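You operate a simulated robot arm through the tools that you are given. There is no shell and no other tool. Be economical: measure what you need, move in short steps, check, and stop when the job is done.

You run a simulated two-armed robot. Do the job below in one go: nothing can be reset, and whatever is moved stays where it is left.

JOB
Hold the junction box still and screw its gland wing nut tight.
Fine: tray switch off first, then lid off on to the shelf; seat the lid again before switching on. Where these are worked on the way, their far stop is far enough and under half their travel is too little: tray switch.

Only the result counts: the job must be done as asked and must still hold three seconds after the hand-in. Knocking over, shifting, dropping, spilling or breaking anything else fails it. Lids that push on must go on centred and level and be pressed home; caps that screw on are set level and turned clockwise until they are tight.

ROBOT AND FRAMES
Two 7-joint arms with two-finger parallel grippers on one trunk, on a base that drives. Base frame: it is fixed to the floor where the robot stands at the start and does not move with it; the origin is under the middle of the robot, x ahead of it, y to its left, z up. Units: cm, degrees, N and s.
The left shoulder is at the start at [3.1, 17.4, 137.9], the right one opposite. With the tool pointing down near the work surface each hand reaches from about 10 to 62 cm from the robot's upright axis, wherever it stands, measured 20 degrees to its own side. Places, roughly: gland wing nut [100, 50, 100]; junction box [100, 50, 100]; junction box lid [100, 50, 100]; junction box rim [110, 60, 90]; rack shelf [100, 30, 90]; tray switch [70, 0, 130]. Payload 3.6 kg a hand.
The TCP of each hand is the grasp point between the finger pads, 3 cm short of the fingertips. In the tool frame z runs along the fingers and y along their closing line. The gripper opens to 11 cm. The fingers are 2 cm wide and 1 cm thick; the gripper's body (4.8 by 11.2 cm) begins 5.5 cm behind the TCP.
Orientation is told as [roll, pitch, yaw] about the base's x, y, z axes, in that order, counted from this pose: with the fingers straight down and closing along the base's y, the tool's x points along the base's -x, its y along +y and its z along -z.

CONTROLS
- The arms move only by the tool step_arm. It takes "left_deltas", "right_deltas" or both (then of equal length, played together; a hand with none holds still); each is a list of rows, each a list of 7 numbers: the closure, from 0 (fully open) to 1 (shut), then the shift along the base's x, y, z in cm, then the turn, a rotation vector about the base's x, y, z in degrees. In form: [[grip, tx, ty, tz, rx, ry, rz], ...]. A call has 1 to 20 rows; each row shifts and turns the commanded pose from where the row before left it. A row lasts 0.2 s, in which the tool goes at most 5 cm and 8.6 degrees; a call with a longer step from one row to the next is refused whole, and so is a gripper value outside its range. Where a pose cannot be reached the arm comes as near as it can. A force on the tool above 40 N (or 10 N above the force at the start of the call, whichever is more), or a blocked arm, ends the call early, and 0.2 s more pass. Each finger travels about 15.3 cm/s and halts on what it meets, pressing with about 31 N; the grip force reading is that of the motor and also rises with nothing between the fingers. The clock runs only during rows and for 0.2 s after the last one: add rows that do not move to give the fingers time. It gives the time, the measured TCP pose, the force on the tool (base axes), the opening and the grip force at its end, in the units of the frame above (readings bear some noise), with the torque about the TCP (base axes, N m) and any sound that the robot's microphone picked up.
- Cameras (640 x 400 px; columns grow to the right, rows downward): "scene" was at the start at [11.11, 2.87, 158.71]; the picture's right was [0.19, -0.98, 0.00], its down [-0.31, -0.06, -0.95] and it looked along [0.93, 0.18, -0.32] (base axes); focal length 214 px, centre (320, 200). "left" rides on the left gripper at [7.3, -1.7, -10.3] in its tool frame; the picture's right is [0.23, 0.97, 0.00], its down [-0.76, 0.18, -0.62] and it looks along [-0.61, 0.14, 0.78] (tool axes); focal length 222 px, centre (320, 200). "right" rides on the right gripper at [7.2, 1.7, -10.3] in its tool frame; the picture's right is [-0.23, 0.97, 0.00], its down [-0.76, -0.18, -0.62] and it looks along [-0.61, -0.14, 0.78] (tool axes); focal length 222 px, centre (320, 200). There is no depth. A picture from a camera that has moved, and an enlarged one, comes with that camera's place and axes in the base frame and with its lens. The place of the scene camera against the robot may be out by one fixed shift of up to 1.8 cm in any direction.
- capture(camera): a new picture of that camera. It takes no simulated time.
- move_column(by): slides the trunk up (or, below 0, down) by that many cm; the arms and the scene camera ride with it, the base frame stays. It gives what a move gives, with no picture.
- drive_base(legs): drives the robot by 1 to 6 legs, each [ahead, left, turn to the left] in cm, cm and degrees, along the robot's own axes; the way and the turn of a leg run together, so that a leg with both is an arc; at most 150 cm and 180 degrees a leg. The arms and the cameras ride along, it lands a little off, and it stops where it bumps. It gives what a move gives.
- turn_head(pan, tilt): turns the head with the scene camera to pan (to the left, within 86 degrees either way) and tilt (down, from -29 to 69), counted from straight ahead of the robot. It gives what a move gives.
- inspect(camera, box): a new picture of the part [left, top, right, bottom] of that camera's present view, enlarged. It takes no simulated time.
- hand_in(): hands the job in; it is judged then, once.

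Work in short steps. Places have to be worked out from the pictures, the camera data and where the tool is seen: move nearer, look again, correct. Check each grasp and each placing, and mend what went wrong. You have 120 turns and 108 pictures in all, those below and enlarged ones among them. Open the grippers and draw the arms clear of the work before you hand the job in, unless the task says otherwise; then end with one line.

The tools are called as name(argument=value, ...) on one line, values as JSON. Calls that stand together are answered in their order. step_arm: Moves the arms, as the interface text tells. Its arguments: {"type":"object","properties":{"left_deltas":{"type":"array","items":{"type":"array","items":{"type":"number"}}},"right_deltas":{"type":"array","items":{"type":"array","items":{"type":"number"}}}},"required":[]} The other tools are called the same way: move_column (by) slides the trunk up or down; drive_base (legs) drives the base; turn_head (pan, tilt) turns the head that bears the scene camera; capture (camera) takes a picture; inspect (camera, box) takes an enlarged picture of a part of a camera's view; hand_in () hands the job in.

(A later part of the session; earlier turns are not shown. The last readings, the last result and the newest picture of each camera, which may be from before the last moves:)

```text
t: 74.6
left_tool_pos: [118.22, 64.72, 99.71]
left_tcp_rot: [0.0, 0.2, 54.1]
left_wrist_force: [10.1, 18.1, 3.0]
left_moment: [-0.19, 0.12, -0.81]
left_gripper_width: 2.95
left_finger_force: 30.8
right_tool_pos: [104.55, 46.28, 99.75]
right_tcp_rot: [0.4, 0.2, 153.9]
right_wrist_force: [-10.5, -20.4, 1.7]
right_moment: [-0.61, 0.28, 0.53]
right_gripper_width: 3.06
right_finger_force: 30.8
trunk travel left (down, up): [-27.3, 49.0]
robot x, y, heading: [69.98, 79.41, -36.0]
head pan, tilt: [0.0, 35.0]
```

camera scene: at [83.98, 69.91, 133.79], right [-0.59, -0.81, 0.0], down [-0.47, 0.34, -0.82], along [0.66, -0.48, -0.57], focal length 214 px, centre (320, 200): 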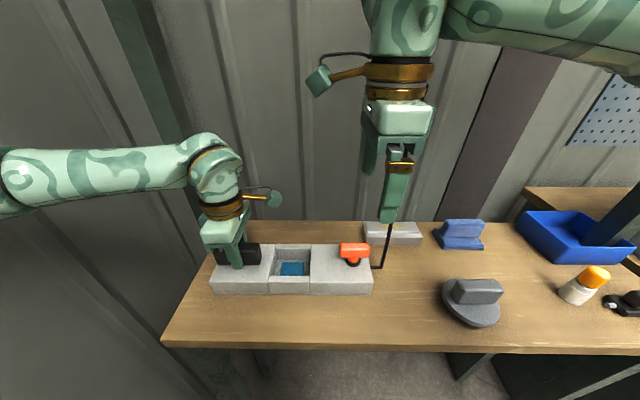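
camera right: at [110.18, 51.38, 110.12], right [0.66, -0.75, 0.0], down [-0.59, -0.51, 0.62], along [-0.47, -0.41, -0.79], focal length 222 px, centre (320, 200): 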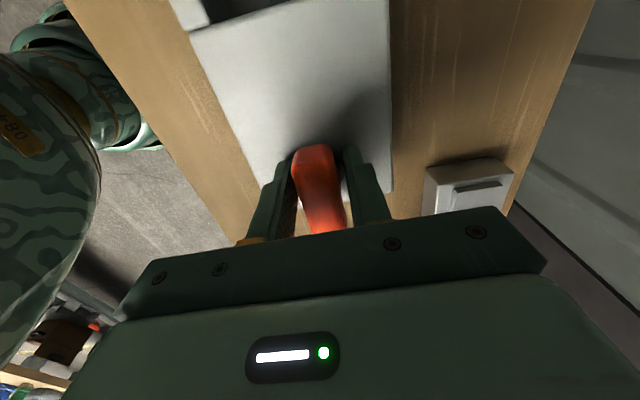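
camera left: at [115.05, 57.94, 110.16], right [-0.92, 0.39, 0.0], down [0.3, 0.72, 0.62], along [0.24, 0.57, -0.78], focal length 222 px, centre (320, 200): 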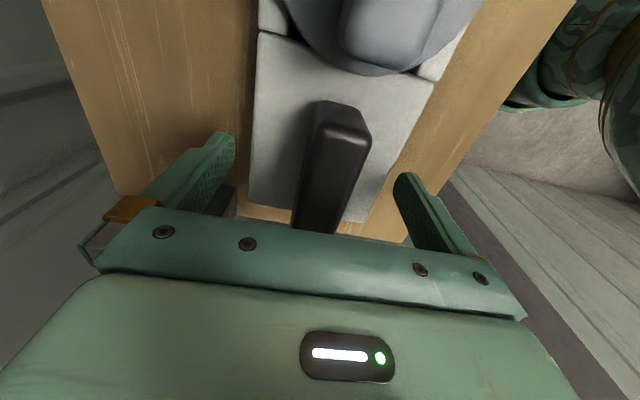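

A sideways force of ~22 N shows the tool is slightly off the nut's axis; I shift it 0.35 cm with the force and turn on 20°.

step_arm(right_deltas=[[1, -0.17, -0.3, 0, 0, 0, 0], [1, 0, 0, 0, 0, 0, -5], [1, 0, 0, 0, 0, 0, -5], [1, 0, 0, 0, 0, 0, -5], [1, 0, 0, 0, 0, 0, -5]])

inspect(camera="scene", box=[250, 120, 470, 310])

```text
t: 75.8
left_tool_pos: [118.12, 64.84, 99.68]
left_tcp_rot: [-0.1, 0.1, 54.3]
left_wrist_force: [17.6, 24.7, 2.9]
left_moment: [0.17, -0.2, -0.75]
left_gripper_width: 3.01
left_finger_force: 31.1
right_tool_pos: [104.46, 45.97, 99.68]
right_tcp_rot: [0.3, 0.1, 133.9]
right_wrist_force: [-20.6, -27.3, 0.3]
right_moment: [-0.06, -0.32, 0.75]
right_gripper_width: 2.21
right_finger_force: 30.9
trunk travel left (down, up): [-27.3, 49.0]
robot x, y, heading: [69.73, 79.25, -35.8]
head pan, tilt: [0.0, 35.0]
```

```text
2.11 times, centred on (360, 215) of scene
camera zoom: at [83.94, 69.89, 133.8], right [-0.59, -0.81, 0.0], down [-0.46, 0.34, -0.82], along [0.66, -0.48, -0.57], focal length 452 px, centre (236, 168)
```

zoom: 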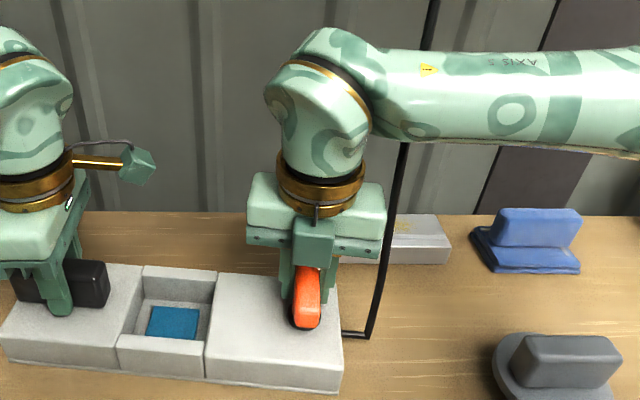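

The box has pivoted a few degrees in the left fingers and the right fingers slid along the wing. I open the right hand and rise, then look before setting the box straight.

step_arm(right_deltas=[[0.8, 0, 0, 0, 0, 0, 0], [0.6, 0, 0, 0, 0, 0, 0], [0.5, 0, 0, 0, 0, 0, 0], [0.5, 0, 0, 2, 0, 0, 0], [0.5, 0, 0, 3, 0, 0, 0], [0.5, 0, 0, 3, 0, 0, 0], [0.5, 0, 0, 3, 0, 0, 0], [0.5, 0, 0, 3, 0, 0, 0]])

inspect(camera="scene", box=[190, 200, 400, 310])

```text
t: 77.6
left_tool_pos: [118.1, 64.83, 99.83]
left_tcp_rot: [0.0, 0.2, 54.2]
left_wrist_force: [-1.1, 2.2, 1.3]
left_moment: [-0.31, 0.03, -0.27]
left_gripper_width: 2.78
left_finger_force: 30.7
right_tool_pos: [104.33, 46.23, 113.72]
right_tcp_rot: [0.3, 0.3, 134.2]
right_wrist_force: [0.0, 0.4, 0.5]
right_moment: [-0.02, 0.02, -0.02]
right_gripper_width: 5.5
right_finger_force: 0.0
trunk travel left (down, up): [-27.3, 49.0]
robot x, y, heading: [70.06, 79.08, -35.9]
head pan, tilt: [0.0, 35.0]
```

```text
3.05 times, centred on (295, 255) of scene
camera zoom: at [83.98, 69.95, 133.79], right [-0.59, -0.81, 0.0], down [-0.47, 0.34, -0.82], along [0.66, -0.48, -0.57], focal length 654 px, centre (396, 32)
```

zoom: 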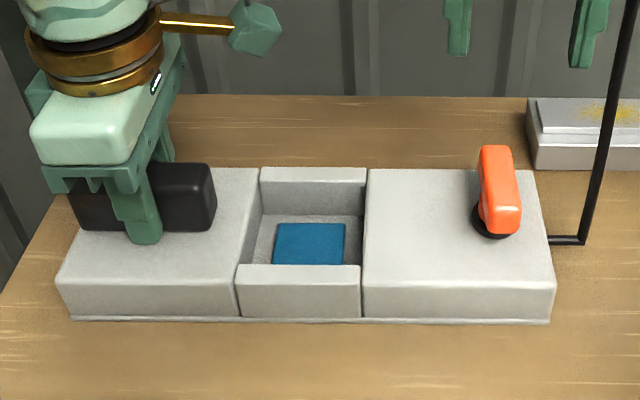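

On release the box sprang back straight, and the wing now lies fore-aft (about 90° turned). I turn the right hand back 188° for the next bite.

step_arm(right_deltas=[[0.5, 0, 0, 0, 0, 0, 8.5], [0.5, 0, 0, 0, 0, 0, 8.5], [0.5, 0, 0, 0, 0, 0, 8.5], [0.5, 0, 0, 0, 0, 0, 8.5], [0.5, 0, 0, 0, 0, 0, 8.5], [0.5, 0, 0, 0, 0, 0, 8.5], [0.5, 0, 0, 0, 0, 0, 8.5], [0.5, 0, 0, 0, 0, 0, 8.5], [0.5, 0, 0, 0, 0, 0, 8.5], [0.5, 0, 0, 0, 0, 0, 8.5], [0.5, 0, 0, 0, 0, 0, 8.5], [0.5, 0, 0, 0, 0, 0, 8.5], [0.5, 0, 0, 0, 0, 0, 8.5], [0.5, 0, 0, 0, 0, 0, 8.5], [0.5, 0, 0, 0, 0, 0, 8.5], [0.5, 0, 0, 0, 0, 0, 8.5], [0.5, 0, 0, 0, 0, 0, 8.5], [0.5, 0, 0, 0, 0, 0, 8.5], [0.5, 0, 0, 0, 0, 0, 8.5], [0.5, 0, 0, 0, 0, 0, 8.5]])

step_arm(right_deltas=[[0.5, 0, 0, -1.5, 0, 0, 8.5], [0.5, 0, 0, -2, 0, 0, 8], [0.5, 0, 0, -2, 0, 0, 0], [0.5, 0, 0, 0, 0, 0, 0]])

capture(camera="right")

inspect(camera="scene", box=[250, 120, 470, 310])

```text
t: 81.8
left_tool_pos: [118.11, 64.69, 99.8]
left_tcp_rot: [-0.1, 0.2, 54.1]
left_wrist_force: [0.9, 0.3, 2.4]
left_moment: [-0.22, -0.03, -0.29]
left_gripper_width: 2.79
left_finger_force: 30.3
right_tool_pos: [104.47, 46.13, 113.71]
right_tcp_rot: [0.3, 0.3, -55.8]
right_wrist_force: [0.1, 0.5, 0.3]
right_moment: [0.0, -0.01, -0.01]
right_gripper_width: 5.5
right_finger_force: 0.0
trunk travel left (down, up): [-27.3, 49.0]
robot x, y, heading: [70.08, 78.91, -36.0]
head pan, tilt: [0.0, 35.0]
```

```text
t: 82.8
left_tool_pos: [118.13, 64.67, 99.82]
left_tcp_rot: [0.1, 0.2, 54.1]
left_wrist_force: [0.7, 0.1, 3.3]
left_moment: [-0.15, -0.01, -0.27]
left_gripper_width: 2.8
left_finger_force: 31.0
right_tool_pos: [104.41, 46.24, 108.31]
right_tcp_rot: [0.2, 0.2, -39.4]
right_wrist_force: [0.2, -0.3, -0.3]
right_moment: [0.04, -0.02, -0.01]
right_gripper_width: 5.49
right_finger_force: 0.1
trunk travel left (down, up): [-27.3, 49.0]
robot x, y, heading: [69.67, 79.18, -35.9]
head pan, tilt: [0.0, 35.0]
```

```text
41 pictures are left
camera right: at [99.77, 52.11, 118.64], right [0.79, 0.61, 0.0], down [0.48, -0.62, 0.62], along [0.38, -0.49, -0.79], focal length 222 px, centre (320, 200)
```

right: 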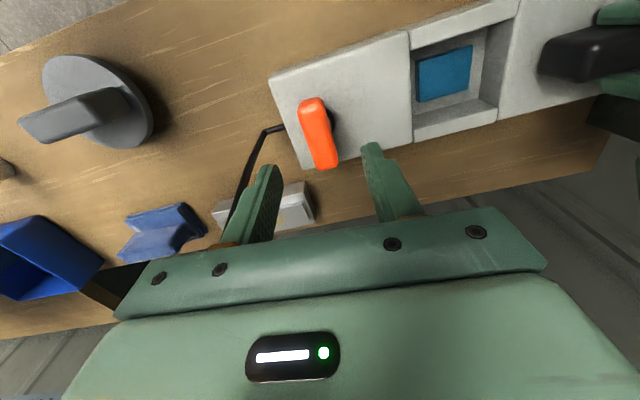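

```text
2.11 times, centred on (360, 215) of scene
camera zoom: at [83.99, 69.93, 133.79], right [-0.59, -0.81, 0.0], down [-0.47, 0.34, -0.82], along [0.66, -0.48, -0.57], focal length 452 px, centre (236, 168)
```

zoom: 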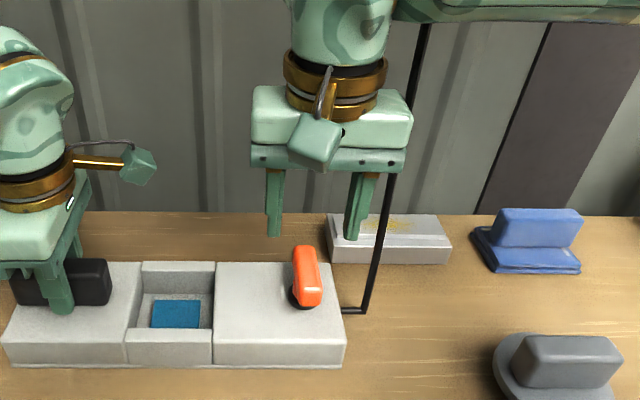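

The hand is centred over the wing, yaw matches to about 1°. I lower to z 100.1 and close.

step_arm(right_deltas=[[0.55, -0.1, 0.05, -2, 0, 0, 1], [0.6, 0, 0, -2, 0, 0, 0], [0.6, 0, 0, -2, 0, 0, 0], [0.6, 0, 0, -1.2, 0, 0, 0], [0.6, 0, 0, -1, 0, 0, 0], [0.6, 0, 0, 0, 0, 0, 0], [0.7, 0, 0, 0, 0, 0, 0], [0.8, 0, 0, 0, 0, 0, 0], [0.9, 0, 0, 0, 0, 0, 0], [1, 0, 0, 0, 0, 0, 0], [1, 0, 0, 0, 0, 0, 0]])

inspect(camera="scene", box=[250, 120, 470, 310])

```text
t: 85.2
left_tool_pos: [118.22, 64.81, 99.84]
left_tcp_rot: [0.1, 0.1, 54.2]
left_wrist_force: [-4.0, -0.6, 2.9]
left_moment: [-0.06, -0.09, -0.2]
left_gripper_width: 2.78
left_finger_force: 31.0
right_tool_pos: [104.25, 46.11, 99.96]
right_tcp_rot: [0.4, 0.3, -38.3]
right_wrist_force: [3.0, 1.2, 0.9]
right_moment: [-0.03, -0.04, -0.04]
right_gripper_width: 3.14
right_finger_force: 31.0
trunk travel left (down, up): [-27.3, 49.0]
robot x, y, heading: [70.03, 79.14, -35.4]
head pan, tilt: [0.0, 35.0]
```

```text
2.11 times, centred on (360, 215) of scene
camera zoom: at [84.0, 69.93, 133.78], right [-0.59, -0.81, 0.0], down [-0.47, 0.34, -0.82], along [0.66, -0.48, -0.57], focal length 452 px, centre (236, 168)
```

zoom: 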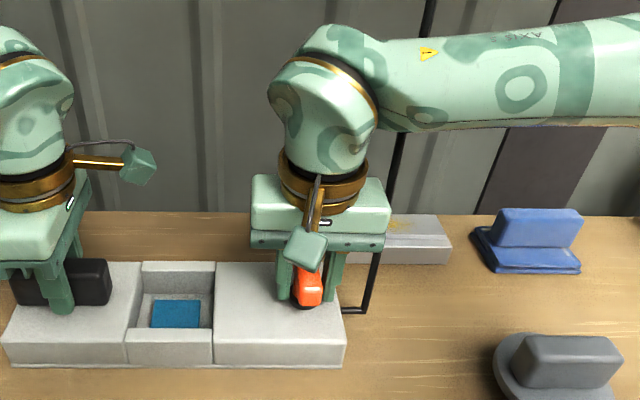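

Gripped on the nut's boss and wing. I press down slightly (to load the box on the shelf) and turn 40° clockwise.

step_arm(right_deltas=[[1, 0, 0, -0.3, 0, 0, -4], [1, 0, 0, -0.2, 0, 0, -5], [1, 0, 0, 0, 0, 0, -5], [1, 0, 0, 0, 0, 0, -5], [1, 0, 0, 0, 0, 0, -5], [1, 0, 0, 0, 0, 0, -5], [1, 0, 0, 0, 0, 0, -5], [1, 0, 0, 0, 0, 0, -5]])

inspect(camera="scene", box=[250, 120, 470, 310])

```text
t: 87.0
left_tool_pos: [118.18, 64.67, 99.69]
left_tcp_rot: [0.0, 0.3, 54.1]
left_wrist_force: [-10.0, -13.8, -0.3]
left_moment: [-0.36, 0.39, -0.42]
left_gripper_width: 2.76
left_finger_force: 30.8
right_tool_pos: [104.39, 46.18, 99.63]
right_tcp_rot: [0.2, 0.2, -77.4]
right_wrist_force: [9.9, 14.5, 0.2]
right_moment: [0.21, -0.32, 0.56]
right_gripper_width: 3.14
right_finger_force: 30.7
trunk travel left (down, up): [-27.3, 49.0]
robot x, y, heading: [69.85, 79.32, -35.9]
head pan, tilt: [0.0, 35.0]
```

```text
2.11 times, centred on (360, 215) of scene
camera zoom: at [84.03, 69.89, 133.76], right [-0.59, -0.81, 0.0], down [-0.47, 0.34, -0.82], along [0.66, -0.48, -0.57], focal length 452 px, centre (236, 168)
```

zoom: 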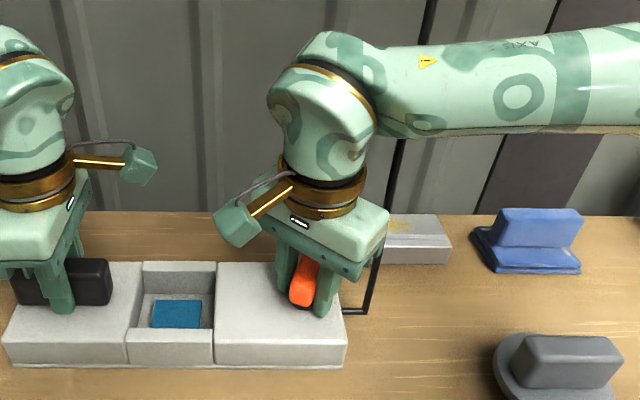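

The box stays put and the wing turns along. I relieve the sideways force slightly and turn on another 50°.

step_arm(right_deltas=[[1, 0.12, 0.18, -0.1, 0, 0, -5], [1, 0, 0, 0, 0, 0, -5], [1, 0, 0, 0, 0, 0, -5], [1, 0, 0, 0, 0, 0, -5], [1, 0, 0, 0, 0, 0, -5], [1, 0, 0, 0, 0, 0, -5], [1, 0, 0, 0, 0, 0, -5], [1, 0, 0, 0, 0, 0, -5], [1, 0, 0, 0, 0, 0, -5], [1, 0, 0, 0, 0, 0, -5]])

inspect(camera="scene", box=[250, 120, 470, 310])

```text
t: 89.2
left_tool_pos: [118.26, 64.64, 99.8]
left_tcp_rot: [0.1, 0.2, 54.1]
left_wrist_force: [1.5, 6.6, 1.8]
left_moment: [0.06, -0.34, -0.88]
left_gripper_width: 2.78
left_finger_force: 30.9
right_tool_pos: [104.44, 46.22, 99.48]
right_tcp_rot: [0.5, 0.2, -127.5]
right_wrist_force: [0.6, -7.5, 2.6]
right_moment: [-0.27, -0.14, 0.23]
right_gripper_width: 3.15
right_finger_force: 31.1
trunk travel left (down, up): [-27.3, 49.0]
robot x, y, heading: [70.17, 79.23, -36.1]
head pan, tilt: [0.0, 35.0]
```

```text
2.11 times, centred on (360, 215) of scene
camera zoom: at [84.01, 69.93, 133.79], right [-0.59, -0.81, 0.0], down [-0.47, 0.34, -0.82], along [0.66, -0.48, -0.57], focal length 452 px, centre (236, 168)
```

zoom: 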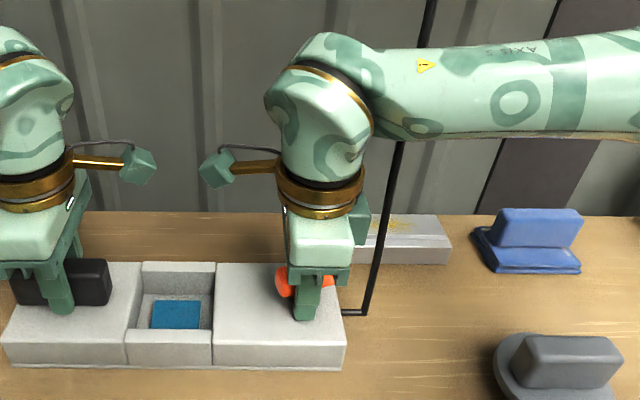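

Half a turn done. I set the hand back on the nut's axis (about (104.45, 46.0)) and turn another 45°, pressing down a little.

step_arm(right_deltas=[[1, 0, -0.24, -0.2, 0, 0, -5], [1, 0, 0, -0.2, 0, 0, -5], [1, 0, 0, 0, 0, 0, -5], [1, 0, 0, 0, 0, 0, -5], [1, 0, 0, 0, 0, 0, -5], [1, 0, 0, 0, 0, 0, -5], [1, 0, 0, 0, 0, 0, -5], [1, 0, 0, 0, 0, 0, -5], [1, 0, 0, 0, 0, 0, -5]])

inspect(camera="scene", box=[250, 120, 470, 310])

```text
t: 89.9
left_tool_pos: [118.08, 64.79, 99.76]
left_tcp_rot: [0.1, 0.2, 54.1]
left_wrist_force: [1.2, 3.1, 5.4]
left_moment: [-0.47, 0.63, -0.67]
left_gripper_width: 2.78
left_finger_force: 31.3
right_tool_pos: [104.3, 46.18, 99.52]
right_tcp_rot: [0.5, 0.5, -138.6]
right_wrist_force: [-3.4, -2.1, 11.9]
right_moment: [-0.32, 0.98, 0.12]
right_gripper_width: 3.1
right_finger_force: 31.2
trunk travel left (down, up): [-27.3, 49.0]
robot x, y, heading: [69.97, 79.14, -35.8]
head pan, tilt: [0.0, 35.0]
stopped in row 3 (right hand): the force on the tool passed its limit at 49 N (the readings are from after the stop); the commanded pose is now the measured one
```

```text
2.11 times, centred on (360, 215) of scene
camera zoom: at [83.88, 70.03, 133.81], right [-0.59, -0.81, 0.0], down [-0.46, 0.34, -0.82], along [0.66, -0.48, -0.57], focal length 452 px, centre (236, 168)
```

zoom: 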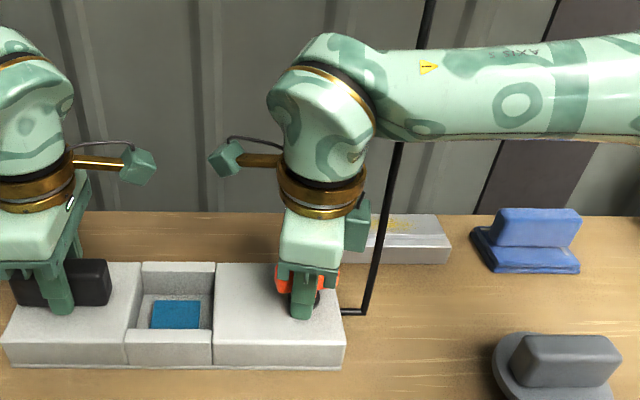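

The down-press met the collar and stopped the call. I continue turning 40° without more pressing.

step_arm(right_deltas=[[1, 0, 0, 0.05, 0, 0, -5], [1, 0, 0, 0, 0, 0, -5], [1, 0, 0, 0, 0, 0, -5], [1, 0, 0, 0, 0, 0, -5], [1, 0, 0, 0, 0, 0, -5], [1, 0, 0, 0, 0, 0, -5], [1, 0, 0, 0, 0, 0, -5]])

inspect(camera="scene", box=[250, 120, 470, 310])

```text
t: 91.5
left_tool_pos: [118.24, 64.78, 99.84]
left_tcp_rot: [-0.1, 0.1, 54.2]
left_wrist_force: [17.7, 0.3, 7.1]
left_moment: [0.78, -0.66, -0.51]
left_gripper_width: 2.79
left_finger_force: 31.1
right_tool_pos: [104.39, 46.18, 99.54]
right_tcp_rot: [0.4, 0.4, -173.1]
right_wrist_force: [-16.9, -2.2, 14.0]
right_moment: [0.09, 0.8, 4.14]
right_gripper_width: 4.7
right_finger_force: 31.1
trunk travel left (down, up): [-27.3, 49.0]
robot x, y, heading: [70.02, 79.2, -35.9]
head pan, tilt: [0.0, 35.0]
```

```text
2.11 times, centred on (360, 215) of scene
camera zoom: at [83.9, 69.95, 133.81], right [-0.59, -0.81, 0.0], down [-0.46, 0.34, -0.82], along [0.66, -0.48, -0.57], focal length 452 px, centre (236, 168)
```

zoom: 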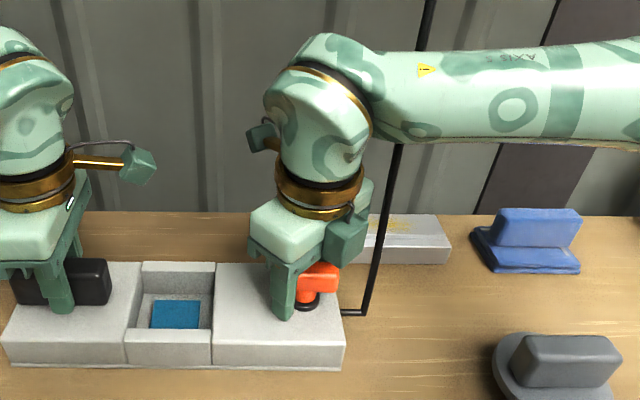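

The torque has risen to 4.1 N m and the wing stopped following: the nut is tight, with the box unmoved. I open the fingers (before turning back, so as not to loosen it) and rise.

step_arm(right_deltas=[[0.5, 0, 0, 0, 0, 0, 0], [0.4, 0, 0, 0, 0, 0, 0], [0.3, 0, 0, 0, 0, 0, 0], [0.3, 0, 0, 2, 0, 0, 0], [0.3, 0, 0, 3, 0, 0, 0], [0.3, 0, 0, 3, 0, 0, 0]])

inspect(camera="scene", box=[190, 200, 400, 310])

```text
t: 92.9
left_tool_pos: [118.1, 64.76, 99.85]
left_tcp_rot: [0.0, 0.3, 54.1]
left_wrist_force: [-2.7, 1.3, 14.2]
left_moment: [-0.76, 0.49, -0.25]
left_gripper_width: 2.76
left_finger_force: 31.5
right_tool_pos: [104.61, 46.24, 107.6]
right_tcp_rot: [0.5, 0.6, -173.6]
right_wrist_force: [-0.4, 0.2, -0.2]
right_moment: [-0.04, -0.01, 0.01]
right_gripper_width: 7.71
right_finger_force: 0.0
trunk travel left (down, up): [-27.3, 49.0]
robot x, y, heading: [70.49, 79.39, -35.8]
head pan, tilt: [0.0, 35.0]
```

```text
3.05 times, centred on (295, 255) of scene
camera zoom: at [83.86, 69.97, 133.81], right [-0.59, -0.81, 0.0], down [-0.46, 0.34, -0.82], along [0.66, -0.48, -0.57], focal length 654 px, centre (396, 32)
```

zoom: 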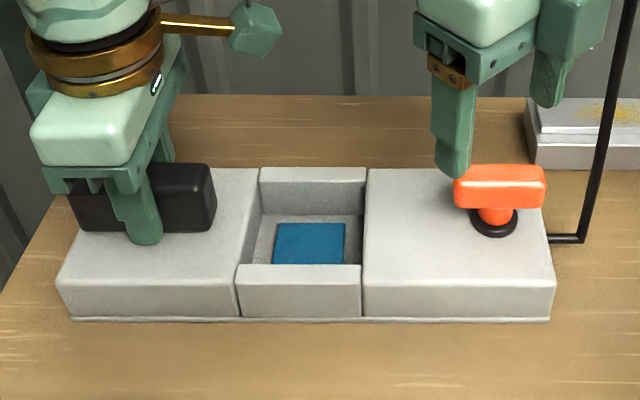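

The nut sits tight and square with the box unmoved. I now release and withdraw the left hand, and swing the right hand (raised) back to yaw -126 and over to the lid.

step_arm(left_deltas=[[0.7, 0, 0, 0, 0, 0, 0], [0.4, 0, 0, 0, 0, 0, 0], [0, 0, 0, 0, 0, 0, 0], [0, 0, 0, 3, 0, 0, 0], [0, 0, 0, 4, 0, 0, 0], [0, 0, 0, 4, 0, 0, 0], [0, 0, 0, 4, 0, 0, 0], [0, -1.6, 1.2, 3, 0, 0, -8], [0, -1.6, 1.2, 3, 0, 0, -8], [0, -1.6, 1.2, 3, 0, 0, -8], [0, -1.6, 1.2, 3, 0, 0, -8], [0, -1.6, 1.2, 2, 0, 0, -8], [0, -1.6, 1.2, 2, 0, 0, -8], [0, -1.6, 1.2, 2, 0, 0, -7], [0, -1.6, 1.2, 2, 0, 0, 0]], right_deltas=[[0.3, 0, 0, 3, 0, 0, 6], [0.3, 0, 0, 3, 0, 0, 6], [0.3, 0, 0, 3, 0, 0, 6], [0.3, 0, 0, 0, 0, 0, 6], [0.3, 0, 0, 0, 0, 0, 6], [0.3, 0, 0, 0, 0, 0, 6], [0.3, 0, 0, 0, 0, 0, 6], [0.2, 0, 0, 0, 0, 0, 5.6], [0, -2.43, 1.76, 0, 0, 0, 0], [0, -2.43, 1.76, 0, 0, 0, 0], [0, -2.43, 1.76, 0, 0, 0, 0], [0, -2.43, 1.76, 0, 0, 0, 0], [0, -2.34, -3.24, 0, 0, 0, 0], [0, -2.34, -3.24, 0, 0, 0, 0], [0, -2.34, -3.24, 0, 0, 0, 0]])

```text
t: 96.1
left_tool_pos: [105.15, 74.08, 134.81]
left_tcp_rot: [0.1, 0.2, -1.1]
left_wrist_force: [-0.5, -0.3, -0.2]
left_moment: [0.05, 0.0, -0.02]
left_gripper_width: 11.01
left_finger_force: 0.1
right_tool_pos: [87.7, 43.32, 116.79]
right_tcp_rot: [0.5, 0.6, -125.9]
right_wrist_force: [-0.2, -1.0, 0.4]
right_moment: [0.02, -0.01, -0.02]
right_gripper_width: 11.01
right_finger_force: 0.0
trunk travel left (down, up): [-27.3, 49.0]
robot x, y, heading: [70.0, 79.5, -36.2]
head pan, tilt: [0.0, 35.0]
```

I carry on to above the lid and check.

step_arm(right_deltas=[[0, -2.6, -3.6, 0, -0.2, 0.75, 0], [0, -2.6, -3.6, 0, 0, 0, 0], [0, 2.3, -1.7, -1.5, 0, 0, 0], [0, 2.3, -1.65, -1.5, 0, 0, 0], [0, 2.3, -1.65, -1.5, 0, 0, 0], [0, 0, 0, -2, 0, 0, 0], [0, 0, 0, 0, 0, 0, 0]])

capture(camera="right")

capture(camera="scene")

```text
t: 97.7
left_tool_pos: [105.47, 74.13, 134.67]
left_tcp_rot: [0.2, 0.2, -0.9]
left_wrist_force: [0.2, -0.6, -0.2]
left_moment: [0.03, 0.03, -0.03]
left_gripper_width: 11.03
left_finger_force: 0.1
right_tool_pos: [89.35, 30.99, 109.84]
right_tcp_rot: [0.0, -0.1, -125.9]
right_wrist_force: [-0.4, 0.6, -0.4]
right_moment: [0.03, -0.01, 0.01]
right_gripper_width: 11.02
right_finger_force: 0.0
trunk travel left (down, up): [-27.3, 49.0]
robot x, y, heading: [70.11, 79.39, -36.2]
head pan, tilt: [0.0, 35.0]
```

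```text
33 pictures are left
camera right: at [95.06, 35.9, 120.14], right [0.66, -0.76, 0.0], down [-0.59, -0.51, 0.62], along [-0.47, -0.41, -0.78], focal length 222 px, centre (320, 200)
```

right: 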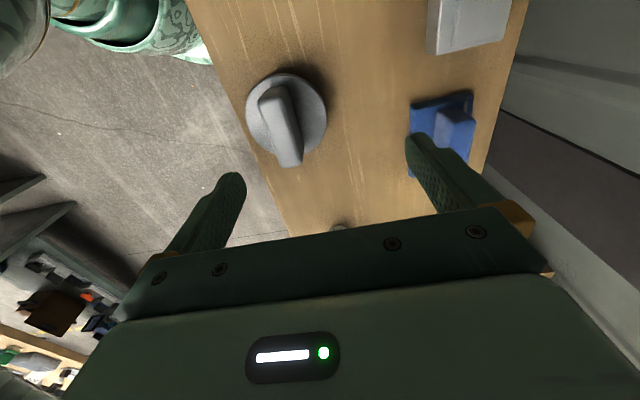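

```text
32 pictures are left
camera scene: at [84.02, 69.92, 133.78], right [-0.59, -0.81, 0.0], down [-0.47, 0.34, -0.82], along [0.66, -0.48, -0.57], focal length 214 px, centre (320, 200)
```

scene: 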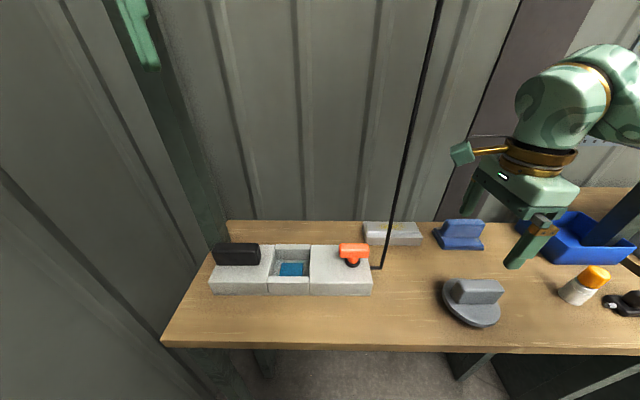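

The lid lies ~3-4 cm nearer the robot than where I released it. I enlarge to measure.

inspect(camera="right", box=[220, 40, 370, 190])

inspect(camera="scene", box=[400, 250, 540, 350])

```text
2.67 times, centred on (295, 115) of right
camera zoom: at [95.06, 35.9, 120.14], right [0.66, -0.76, 0.0], down [-0.59, -0.51, 0.62], along [-0.47, -0.41, -0.78], focal length 592 px, centre (387, 427)
```

zoom: 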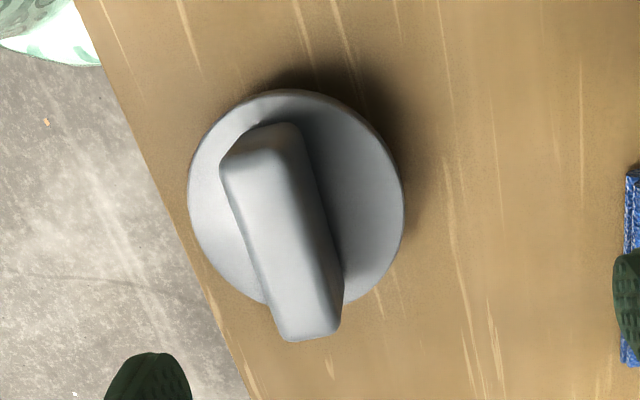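

```text
4.00 times, centred on (470, 300) of scene
camera zoom: at [84.02, 69.92, 133.78], right [-0.59, -0.81, 0.0], down [-0.47, 0.34, -0.82], along [0.66, -0.48, -0.57], focal length 858 px, centre (-280, -200)
```

zoom: 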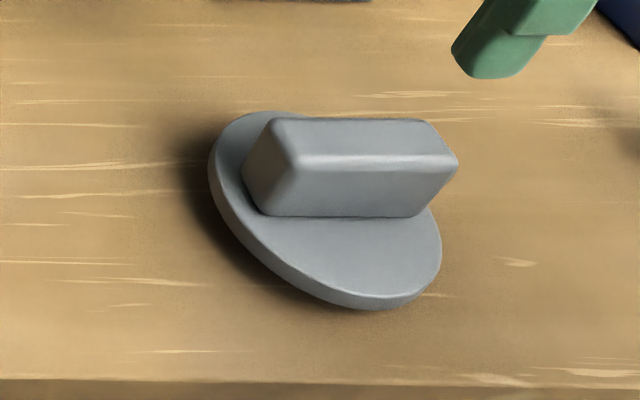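

The lid centre is at (86.2, 33.4), well oriented and flat. I go over it, lower to z 98.3 and close.

step_arm(right_deltas=[[0, -1.55, 1.2, 0, 0, 0, 0], [0, -1.6, 1.2, -1.5, 0, 0, 0], [0, 0, 0, -3, 0, 0, 0], [0, 0, 0, -3, 0, 0, 0], [0, 0, 0, -2, 0, 0, 0], [0, 0, 0, -2, 0, 0, 0], [0, 0, 0, 0, 0, 0, 0]])

capture(camera="right")

```text
t: 99.3
left_tool_pos: [105.41, 74.12, 134.74]
left_tcp_rot: [0.1, 0.2, -0.8]
left_wrist_force: [0.2, 0.5, -0.5]
left_moment: [-0.02, 0.01, -0.01]
left_gripper_width: 11.0
left_finger_force: 0.0
right_tool_pos: [86.21, 33.63, 98.43]
right_tcp_rot: [0.0, 0.0, -125.9]
right_wrist_force: [0.2, -0.1, -0.3]
right_moment: [0.01, -0.02, -0.01]
right_gripper_width: 11.01
right_finger_force: 0.1
trunk travel left (down, up): [-27.3, 49.0]
robot x, y, heading: [69.52, 79.25, -36.2]
head pan, tilt: [0.0, 35.0]
```

```text
29 pictures are left
camera right: at [91.76, 38.53, 108.74], right [0.66, -0.76, 0.0], down [-0.59, -0.51, 0.62], along [-0.47, -0.41, -0.78], focal length 222 px, centre (320, 200)
```

right: 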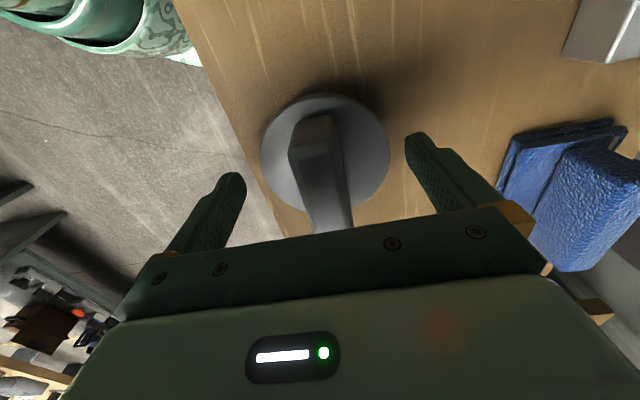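

Same look as the first grasp. I close and lift 2 cm.

step_arm(right_deltas=[[0.3, 0, 0, 0, 0, 0, 0], [0.5, 0, 0, 0, 0, 0, 0], [0.6, 0, 0, 0, 0, 0, 0], [0.7, 0, 0, 0, 0, 0, 0], [0.75, 0, 0, 0, 0, 0, 0], [0.8, 0, 0, 0, 0, 0, 0], [0.9, 0, 0, 0, 0, 0, 0], [1, 0, 0, 0, 0, 0, 0], [1, 0, 0, 0, 0, 0, 0], [1, 0, 0, 1, 0, 0, 0], [1, 0, 0, 2, 0, 0, 0], [1, 0, 0, 3, 0, 0, 0]])

capture(camera="right")

inspect(camera="scene", box=[400, 180, 600, 330])

```text
t: 101.9
left_tool_pos: [105.53, 74.11, 134.73]
left_tcp_rot: [0.1, 0.2, -0.9]
left_wrist_force: [0.6, 0.7, 0.1]
left_moment: [0.01, -0.04, 0.0]
left_gripper_width: 11.0
left_finger_force: 0.1
right_tool_pos: [86.17, 33.74, 104.44]
right_tcp_rot: [0.0, 0.0, -125.9]
right_wrist_force: [0.8, 0.7, -0.8]
right_moment: [0.02, -0.01, 0.02]
right_gripper_width: 2.55
right_finger_force: 31.2
trunk travel left (down, up): [-27.3, 49.0]
robot x, y, heading: [70.09, 79.36, -35.8]
head pan, tilt: [0.0, 35.0]
```

```text
28 pictures are left
camera right: at [91.77, 38.67, 114.73], right [0.66, -0.76, 0.0], down [-0.59, -0.51, 0.62], along [-0.47, -0.41, -0.78], focal length 222 px, centre (320, 200)
```

right: 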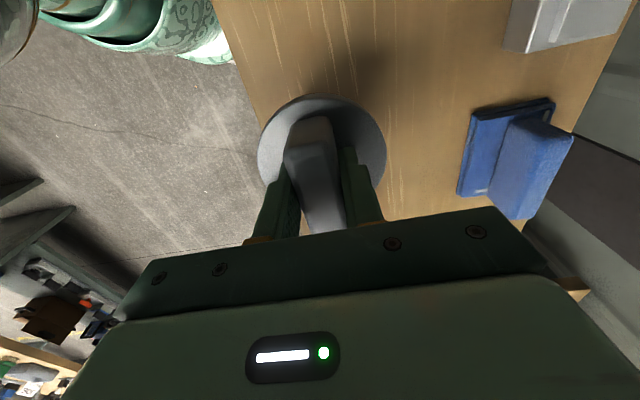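

```text
2.67 times, centred on (500, 255) of scene
camera zoom: at [83.98, 69.93, 133.79], right [-0.59, -0.81, 0.0], down [-0.47, 0.34, -0.82], along [0.66, -0.48, -0.57], focal length 572 px, centre (-160, 53)
```

zoom: 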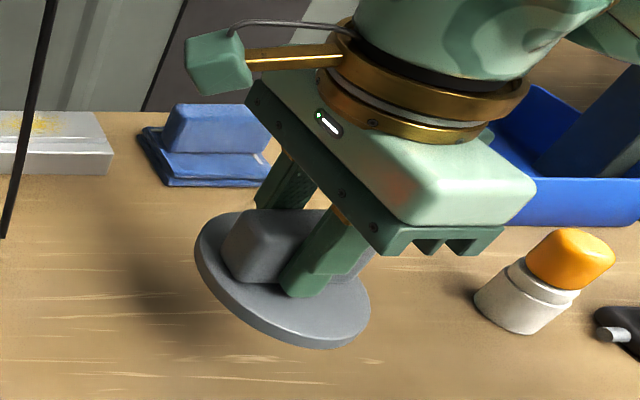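

The lid is held as before. I carry it back along the same way to hover over the box opening at z 112.

step_arm(right_deltas=[[1, 0, 0, 3.8, 0, 0, 0], [1, 0, 0, 3.8, 0, 0, 0], [1, -1.62, 1.17, 0, 0, 0, 0], [1, -1.62, 1.17, 0, 0, 0, 0], [1, 2.34, 3.24, 0, 0, 0, 0], [1, 2.34, 3.24, 0, 0, 0, 0], [1, 2.34, 3.24, 0, 0, 0, 0], [1, 2.34, 3.24, 0, 0, 0, 0], [1, 2.34, 3.24, 0, 0, 0, 0], [1, 2.34, 3.24, 0, 0, 0, 0], [1, 2.34, 3.24, 0, 0, 0, 0], [1, 2.34, 3.24, 0, 0, 0, 0], [1, 1.17, 1.6, 0, 0, 0, 0], [1, 3.07, -2.22, 0, 0, 0, 0], [1, 3.07, -2.22, 0, 0, 0, 0], [1, 3.07, -2.22, 0, 0, 0, 0], [1, 0, 0, 0, 0, 0, 0]])

inspect(camera="scene", box=[190, 180, 400, 310])

capture(camera="right")

```text
t: 104.8
left_tool_pos: [106.23, 73.93, 134.66]
left_tcp_rot: [-0.7, -0.6, 0.2]
left_wrist_force: [-0.1, -0.2, -0.4]
left_moment: [-0.08, -0.02, 0.04]
left_gripper_width: 10.98
left_finger_force: 0.1
right_tool_pos: [103.87, 62.89, 112.0]
right_tcp_rot: [0.1, -0.2, -125.3]
right_wrist_force: [-0.4, -0.3, -0.6]
right_moment: [-0.01, -0.01, -0.03]
right_gripper_width: 2.54
right_finger_force: 30.9
trunk travel left (down, up): [-27.3, 49.0]
robot x, y, heading: [70.1, 78.84, -36.1]
head pan, tilt: [0.0, 35.0]
stopped in row 14 (left hand): the force on the tool passed its limit at 57 N (the readings are from after the stop); the commanded pose is now the measured one
```

```text
3.05 times, centred on (295, 245) of scene
camera zoom: at [84.05, 69.87, 133.77], right [-0.59, -0.81, 0.0], down [-0.47, 0.34, -0.82], along [0.66, -0.48, -0.57], focal length 654 px, centre (396, 63)
```

zoom: 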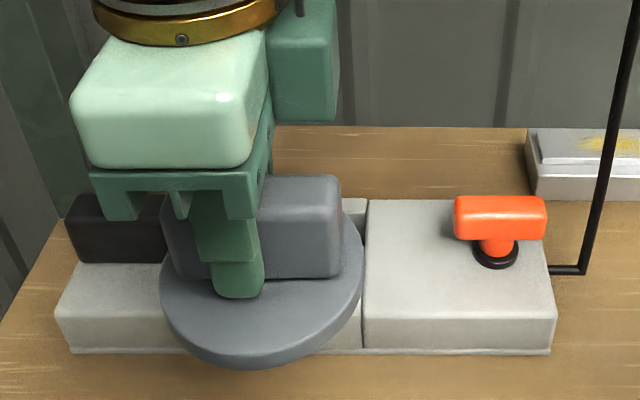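

```text
25 pictures are left
camera right: at [109.48, 67.92, 122.32], right [0.66, -0.75, 0.0], down [-0.59, -0.52, 0.63], along [-0.47, -0.42, -0.78], focal length 222 px, centre (320, 200)
```

right: 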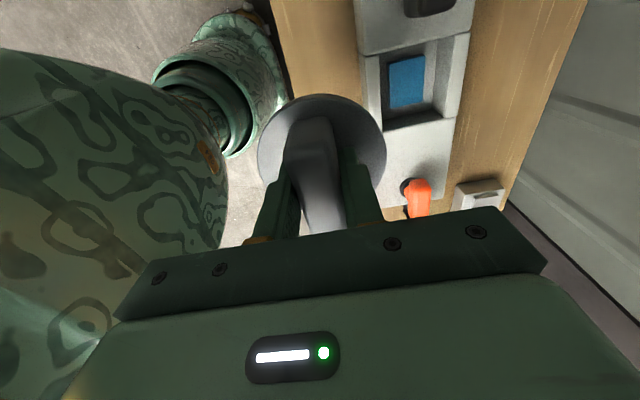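

The right arm brushed the left hand. I move the left hand further left and up, then carry the lid forward over the opening.

step_arm(left_deltas=[[0, 0, 1.2, 1, 0, 0, 0], [0, 0, 1.2, 1, 0, 0, 0], [0, 0, 1.2, 1, 0, 0, 0], [0, 0, 0, 0, 0, 0, 0], [0, 0, 0, 0, 0, 0, 0], [0, 0, 0, 0, 0, 0, 0], [0, 0, 0, 0, 0, 0, 0]], right_deltas=[[1, -0.6, -0.8, 0, 0, 0, 0], [1, 0, 0, 0, 0, 0, 0], [1, 0, 0, 0, 0, 0, -0.6], [1, 2.9, -1.7, 0, 0, 0, 0], [1, 2.9, -1.7, 0, 0, 0, 0], [1, 2.9, -1.7, 0, 0, 0, 0], [1, 0, 0, 0, 0, 0, 0]])

capture(camera="right")

inspect(camera="scene", box=[190, 180, 400, 310])

```text
t: 106.4
left_tool_pos: [106.03, 77.45, 137.34]
left_tcp_rot: [-0.7, -0.7, 0.2]
left_wrist_force: [0.0, -0.2, -0.4]
left_moment: [0.03, -0.02, 0.0]
left_gripper_width: 11.0
left_finger_force: 0.1
right_tool_pos: [112.24, 56.86, 112.0]
right_tcp_rot: [0.2, -0.2, -125.9]
right_wrist_force: [-0.3, -0.6, -1.2]
right_moment: [0.0, 0.0, 0.01]
right_gripper_width: 2.53
right_finger_force: 30.7
trunk travel left (down, up): [-27.3, 49.0]
robot x, y, heading: [69.7, 78.7, -35.7]
head pan, tilt: [0.0, 35.0]
```

```text
24 pictures are left
camera right: at [117.85, 61.92, 122.26], right [0.66, -0.76, 0.0], down [-0.59, -0.51, 0.63], along [-0.47, -0.41, -0.78], focal length 222 px, centre (320, 200)
```

right: 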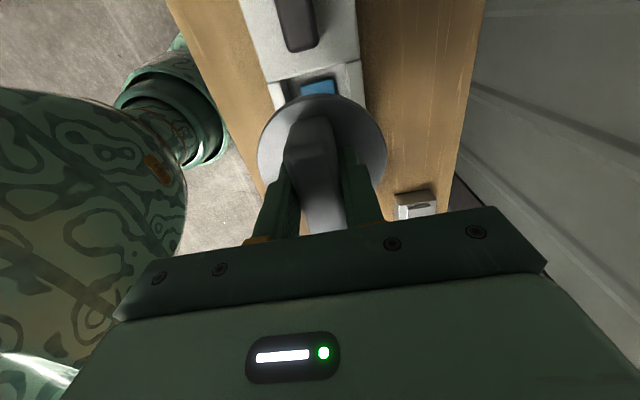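

```text
3.05 times, centred on (295, 245) of scene
camera zoom: at [83.96, 69.92, 133.79], right [-0.59, -0.81, 0.0], down [-0.47, 0.34, -0.82], along [0.66, -0.48, -0.57], focal length 654 px, centre (396, 63)
```

zoom: 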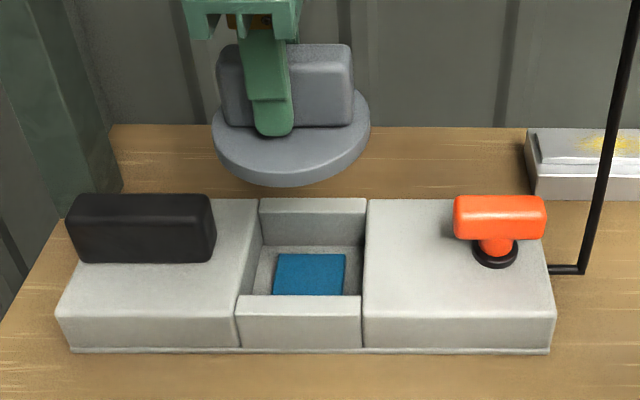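

The box has shifted only ~0.2-0.3 cm; the lid target is about (112.34, 56.95). I lower to just above the rim and look.

step_arm(right_deltas=[[1, 0.1, 0.09, -2.5, 0, 0, 0.7], [1, 0, 0, -2.5, 0, 0, 0], [1, 0, 0, -2, 0, 0, 0], [1, 0, 0, -1.5, 0, 0, 0], [1, 0, 0, 0, 0, 0, 0]])

inspect(camera="scene", box=[190, 180, 400, 310])

capture(camera="right")

```text
t: 107.6
left_tool_pos: [106.16, 77.48, 137.44]
left_tcp_rot: [-0.6, -0.7, 0.4]
left_wrist_force: [-0.3, -0.1, -0.8]
left_moment: [-0.01, -0.03, -0.02]
left_gripper_width: 10.98
left_finger_force: 0.0
right_tool_pos: [112.12, 57.01, 103.47]
right_tcp_rot: [0.2, -0.1, -125.3]
right_wrist_force: [0.2, 0.2, -0.4]
right_moment: [-0.01, 0.03, 0.03]
right_gripper_width: 2.57
right_finger_force: 31.0
trunk travel left (down, up): [-27.3, 49.0]
robot x, y, heading: [70.3, 79.34, -36.2]
head pan, tilt: [0.0, 35.0]
```

```text
3.05 times, centred on (295, 245) of scene
camera zoom: at [83.99, 69.91, 133.79], right [-0.59, -0.81, 0.0], down [-0.47, 0.34, -0.82], along [0.66, -0.48, -0.57], focal length 654 px, centre (396, 63)
```

zoom: 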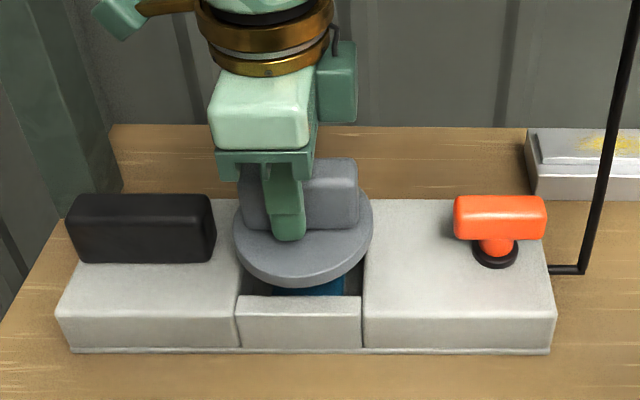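

```text
21 pictures are left
camera right: at [117.66, 62.08, 113.79], right [0.66, -0.75, 0.0], down [-0.58, -0.52, 0.63], along [-0.47, -0.42, -0.78], focal length 222 px, centre (320, 200)
```

right: 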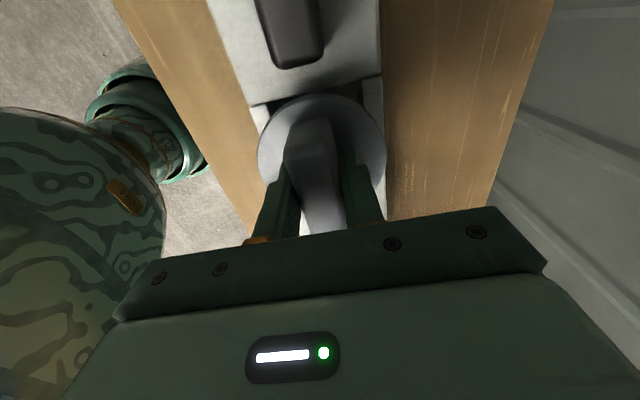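

Lid and opening line up as at the first lift-off. I lower slowly with small rows and press home.

step_arm(right_deltas=[[1, 0.1, -0.05, -0.5, 0, 0, 0], [1, 0, 0, -0.5, 0, 0, 0], [1, 0, 0, -0.4, 0, 0, 0], [1, 0, 0, -0.3, 0, 0, 0], [1, 0, 0, -0.3, 0, 0, 0], [1, 0, 0, -0.2, 0, 0, 0], [1, 0, 0, -0.2, 0, 0, 0], [1, 0, 0, -0.2, 0, 0, 0], [1, 0, 0, -0.2, 0, 0, 0]])

inspect(camera="scene", box=[190, 180, 400, 310])

```text
t: 109.6
left_tool_pos: [105.79, 77.44, 137.49]
left_tcp_rot: [-0.7, -0.7, 0.2]
left_wrist_force: [0.4, 0.9, -0.5]
left_moment: [0.0, 0.0, -0.04]
left_gripper_width: 11.02
left_finger_force: 0.1
right_tool_pos: [112.21, 57.05, 100.98]
right_tcp_rot: [0.5, 0.0, -125.4]
right_wrist_force: [2.1, -4.7, 30.3]
right_moment: [0.37, 0.54, 0.2]
right_gripper_width: 2.6
right_finger_force: 30.6
trunk travel left (down, up): [-27.3, 49.0]
robot x, y, heading: [69.92, 79.26, -35.9]
head pan, tilt: [0.0, 35.0]
```

```text
3.05 times, centred on (295, 245) of scene
camera zoom: at [83.79, 69.96, 133.86], right [-0.59, -0.81, 0.0], down [-0.46, 0.34, -0.82], along [0.66, -0.48, -0.57], focal length 654 px, centre (396, 63)
```

zoom: 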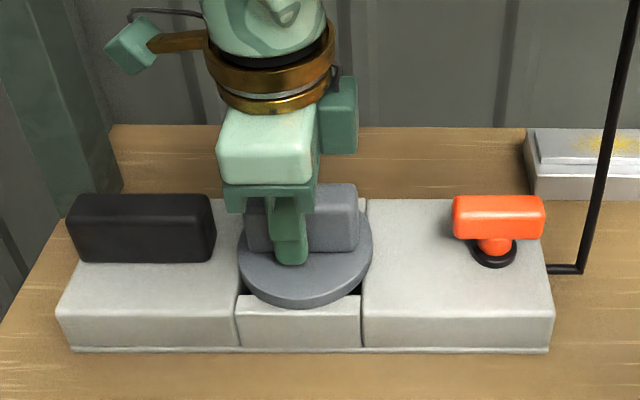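

Pressed home with ~30 N at the original height and level with the first picture. I ease off, open slowly, and look before rising.

step_arm(right_deltas=[[1, 0, 0, 0.25, 0, 0, 0], [0.9, 0, 0, 0, 0, 0, 0], [0.78, 0, 0, 0, 0, 0, 0], [0.74, 0, 0, 0, 0, 0, 0], [0.7, 0, 0, 0, 0, 0, 0], [0.6, 0, 0, 0, 0, 0, 0], [0.4, 0, 0, 0, 0, 0, 0], [0.2, 0, 0, 0, 0, 0, 0], [0, 0, 0, 0, 0, 0, 0], [0, 0, 0, 2, 0, 0, 0], [0, 0, 0, 3, 0, 0, 0], [0, 0, 0, 4, 0, 0, 0], [0, 0, 0, 4, 0, 0, 0]])

inspect(camera="scene", box=[190, 180, 400, 310])

inspect(camera="right", box=[220, 20, 430, 210])

```text
t: 112.4
left_tool_pos: [105.89, 77.49, 137.47]
left_tcp_rot: [-0.8, -0.8, 0.3]
left_wrist_force: [-0.6, -0.7, -0.5]
left_moment: [-0.01, 0.01, 0.02]
left_gripper_width: 11.01
left_finger_force: 0.0
right_tool_pos: [112.31, 57.26, 114.13]
right_tcp_rot: [0.1, -0.2, -125.2]
right_wrist_force: [-0.4, 0.1, 0.3]
right_moment: [-0.01, 0.01, 0.02]
right_gripper_width: 11.01
right_finger_force: 0.0
trunk travel left (down, up): [-27.3, 49.0]
robot x, y, heading: [70.16, 79.39, -35.9]
head pan, tilt: [0.0, 35.0]
```

```text
3.05 times, centred on (295, 245) of scene
camera zoom: at [83.95, 69.96, 133.8], right [-0.59, -0.81, 0.0], down [-0.46, 0.34, -0.82], along [0.66, -0.48, -0.57], focal length 654 px, centre (396, 63)
```

zoom: 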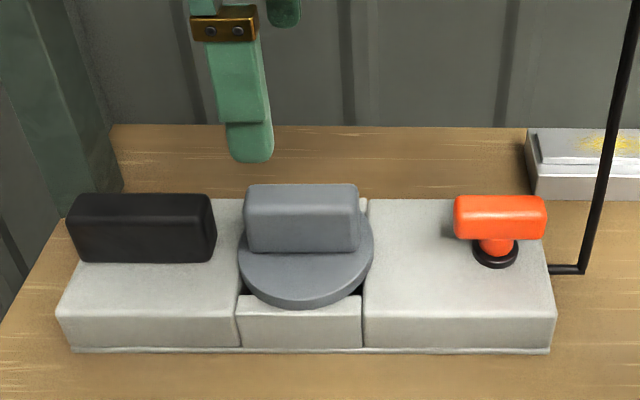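

```text
2.11 times, centred on (325, 115) of right
camera zoom: at [117.85, 62.31, 124.42], right [0.66, -0.75, 0.0], down [-0.58, -0.52, 0.63], along [-0.47, -0.42, -0.78], focal length 468 px, centre (310, 379)
```

zoom: 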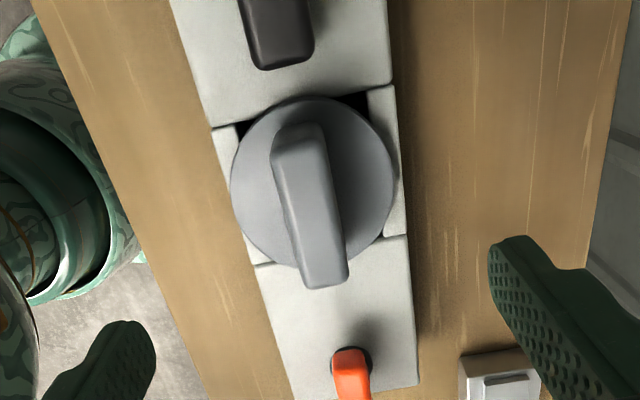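

The lid sits centred and level. For certainty I close the fingers and press once more on the fin's top centre.

step_arm(right_deltas=[[0.5, 0, -0.15, -1, 0, 0, 0], [1, 0, 0, -2, 0, 0, 0], [1, 0, 0, -2, 0, 0, 0], [1, 0, 0, -2, 0, 0, 0], [1, 0, 0, -1, 0, 0, 0], [1, 0, 0, -0.5, 0, 0, 0], [1, 0, 0, -0.4, 0, 0, 0], [1, 0, 0, -0.3, 0, 0, 0], [1, 0, 0, -0.3, 0, 0, 0], [1, 0, 0, -0.3, 0, 0, 0], [1, 0, 0, -0.2, 0, 0, 0]])

```text
t: 114.3
left_tool_pos: [105.94, 77.36, 137.57]
left_tcp_rot: [-0.7, -0.8, 0.2]
left_wrist_force: [0.3, 0.1, -0.4]
left_moment: [-0.01, 0.01, 0.01]
left_gripper_width: 10.98
left_finger_force: 0.0
right_tool_pos: [112.16, 56.87, 105.26]
right_tcp_rot: [0.7, 0.2, -125.5]
right_wrist_force: [-5.2, -1.1, 17.2]
right_moment: [-0.06, 0.27, -0.08]
right_gripper_width: 0.0
right_finger_force: 31.3
trunk travel left (down, up): [-27.3, 49.0]
robot x, y, heading: [69.97, 79.18, -36.2]
head pan, tilt: [0.0, 35.0]
stopped in row 9 (right hand): the force on the tool passed its limit at 43 N (the readings are from after the stop); the commanded pose is now the measured one
```

Pressed with 43 N, home. I raise the right hand, draw it back and turn it to the straight pose.

step_arm(right_deltas=[[1, 0, 0, 3, 0, 0, 0], [1, 0, 0, 4, 0, 0, 0], [1, 0, 0, 4, 0, 0, 0], [1, 0, 0, 4, 0, 0, 0], [1, -2.2, -0.6, 2, 0, 0, 0], [1, -2.2, -0.6, 2, 0, 0, 0], [1, -2.2, -0.6, 2, 0, 0, 8.5], [1, -2.2, -0.6, 1, 0, 0, 8.5], [1, -2.2, -0.6, 1, 0, 0, 8.5], [1, -2.2, -0.6, 1, 0, 0, 8.5], [1, -2.2, -1, 1, 0, 0, 8.5], [1, -2.2, -1, 0, 0, 0, 8.5], [1, 0, 0, 0, 0, 0, 8.5], [1, 0, 0, 0, 0, 0, 8.5], [1, 0, 0, 0, 0, 0, 8.5], [1, 0, 0, 0, 0, 0, 8.5], [1, 0, 0, 0, 0, 0, 4.4]])

capture(camera="scene")

```text
t: 118.0
left_tool_pos: [106.15, 77.47, 137.33]
left_tcp_rot: [-0.7, -0.8, 0.3]
left_wrist_force: [0.7, 0.5, 0.4]
left_moment: [0.02, 0.02, -0.01]
left_gripper_width: 11.0
left_finger_force: 0.1
right_tool_pos: [94.76, 51.1, 129.98]
right_tcp_rot: [0.6, 0.1, -35.8]
right_wrist_force: [0.4, -0.1, -0.3]
right_moment: [-0.02, 0.03, -0.01]
right_gripper_width: 0.01
right_finger_force: 30.9
trunk travel left (down, up): [-27.3, 49.0]
robot x, y, heading: [70.45, 79.33, -35.8]
head pan, tilt: [0.0, 35.0]
```

```text
17 pictures are left
camera scene: at [83.98, 69.89, 133.79], right [-0.59, -0.81, 0.0], down [-0.47, 0.34, -0.82], along [0.66, -0.48, -0.57], focal length 214 px, centre (320, 200)
```

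scene: 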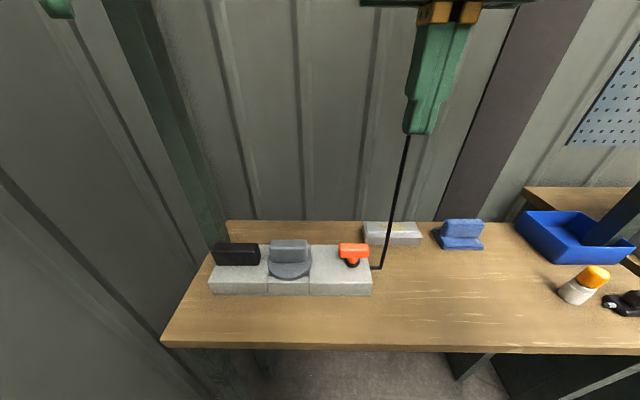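

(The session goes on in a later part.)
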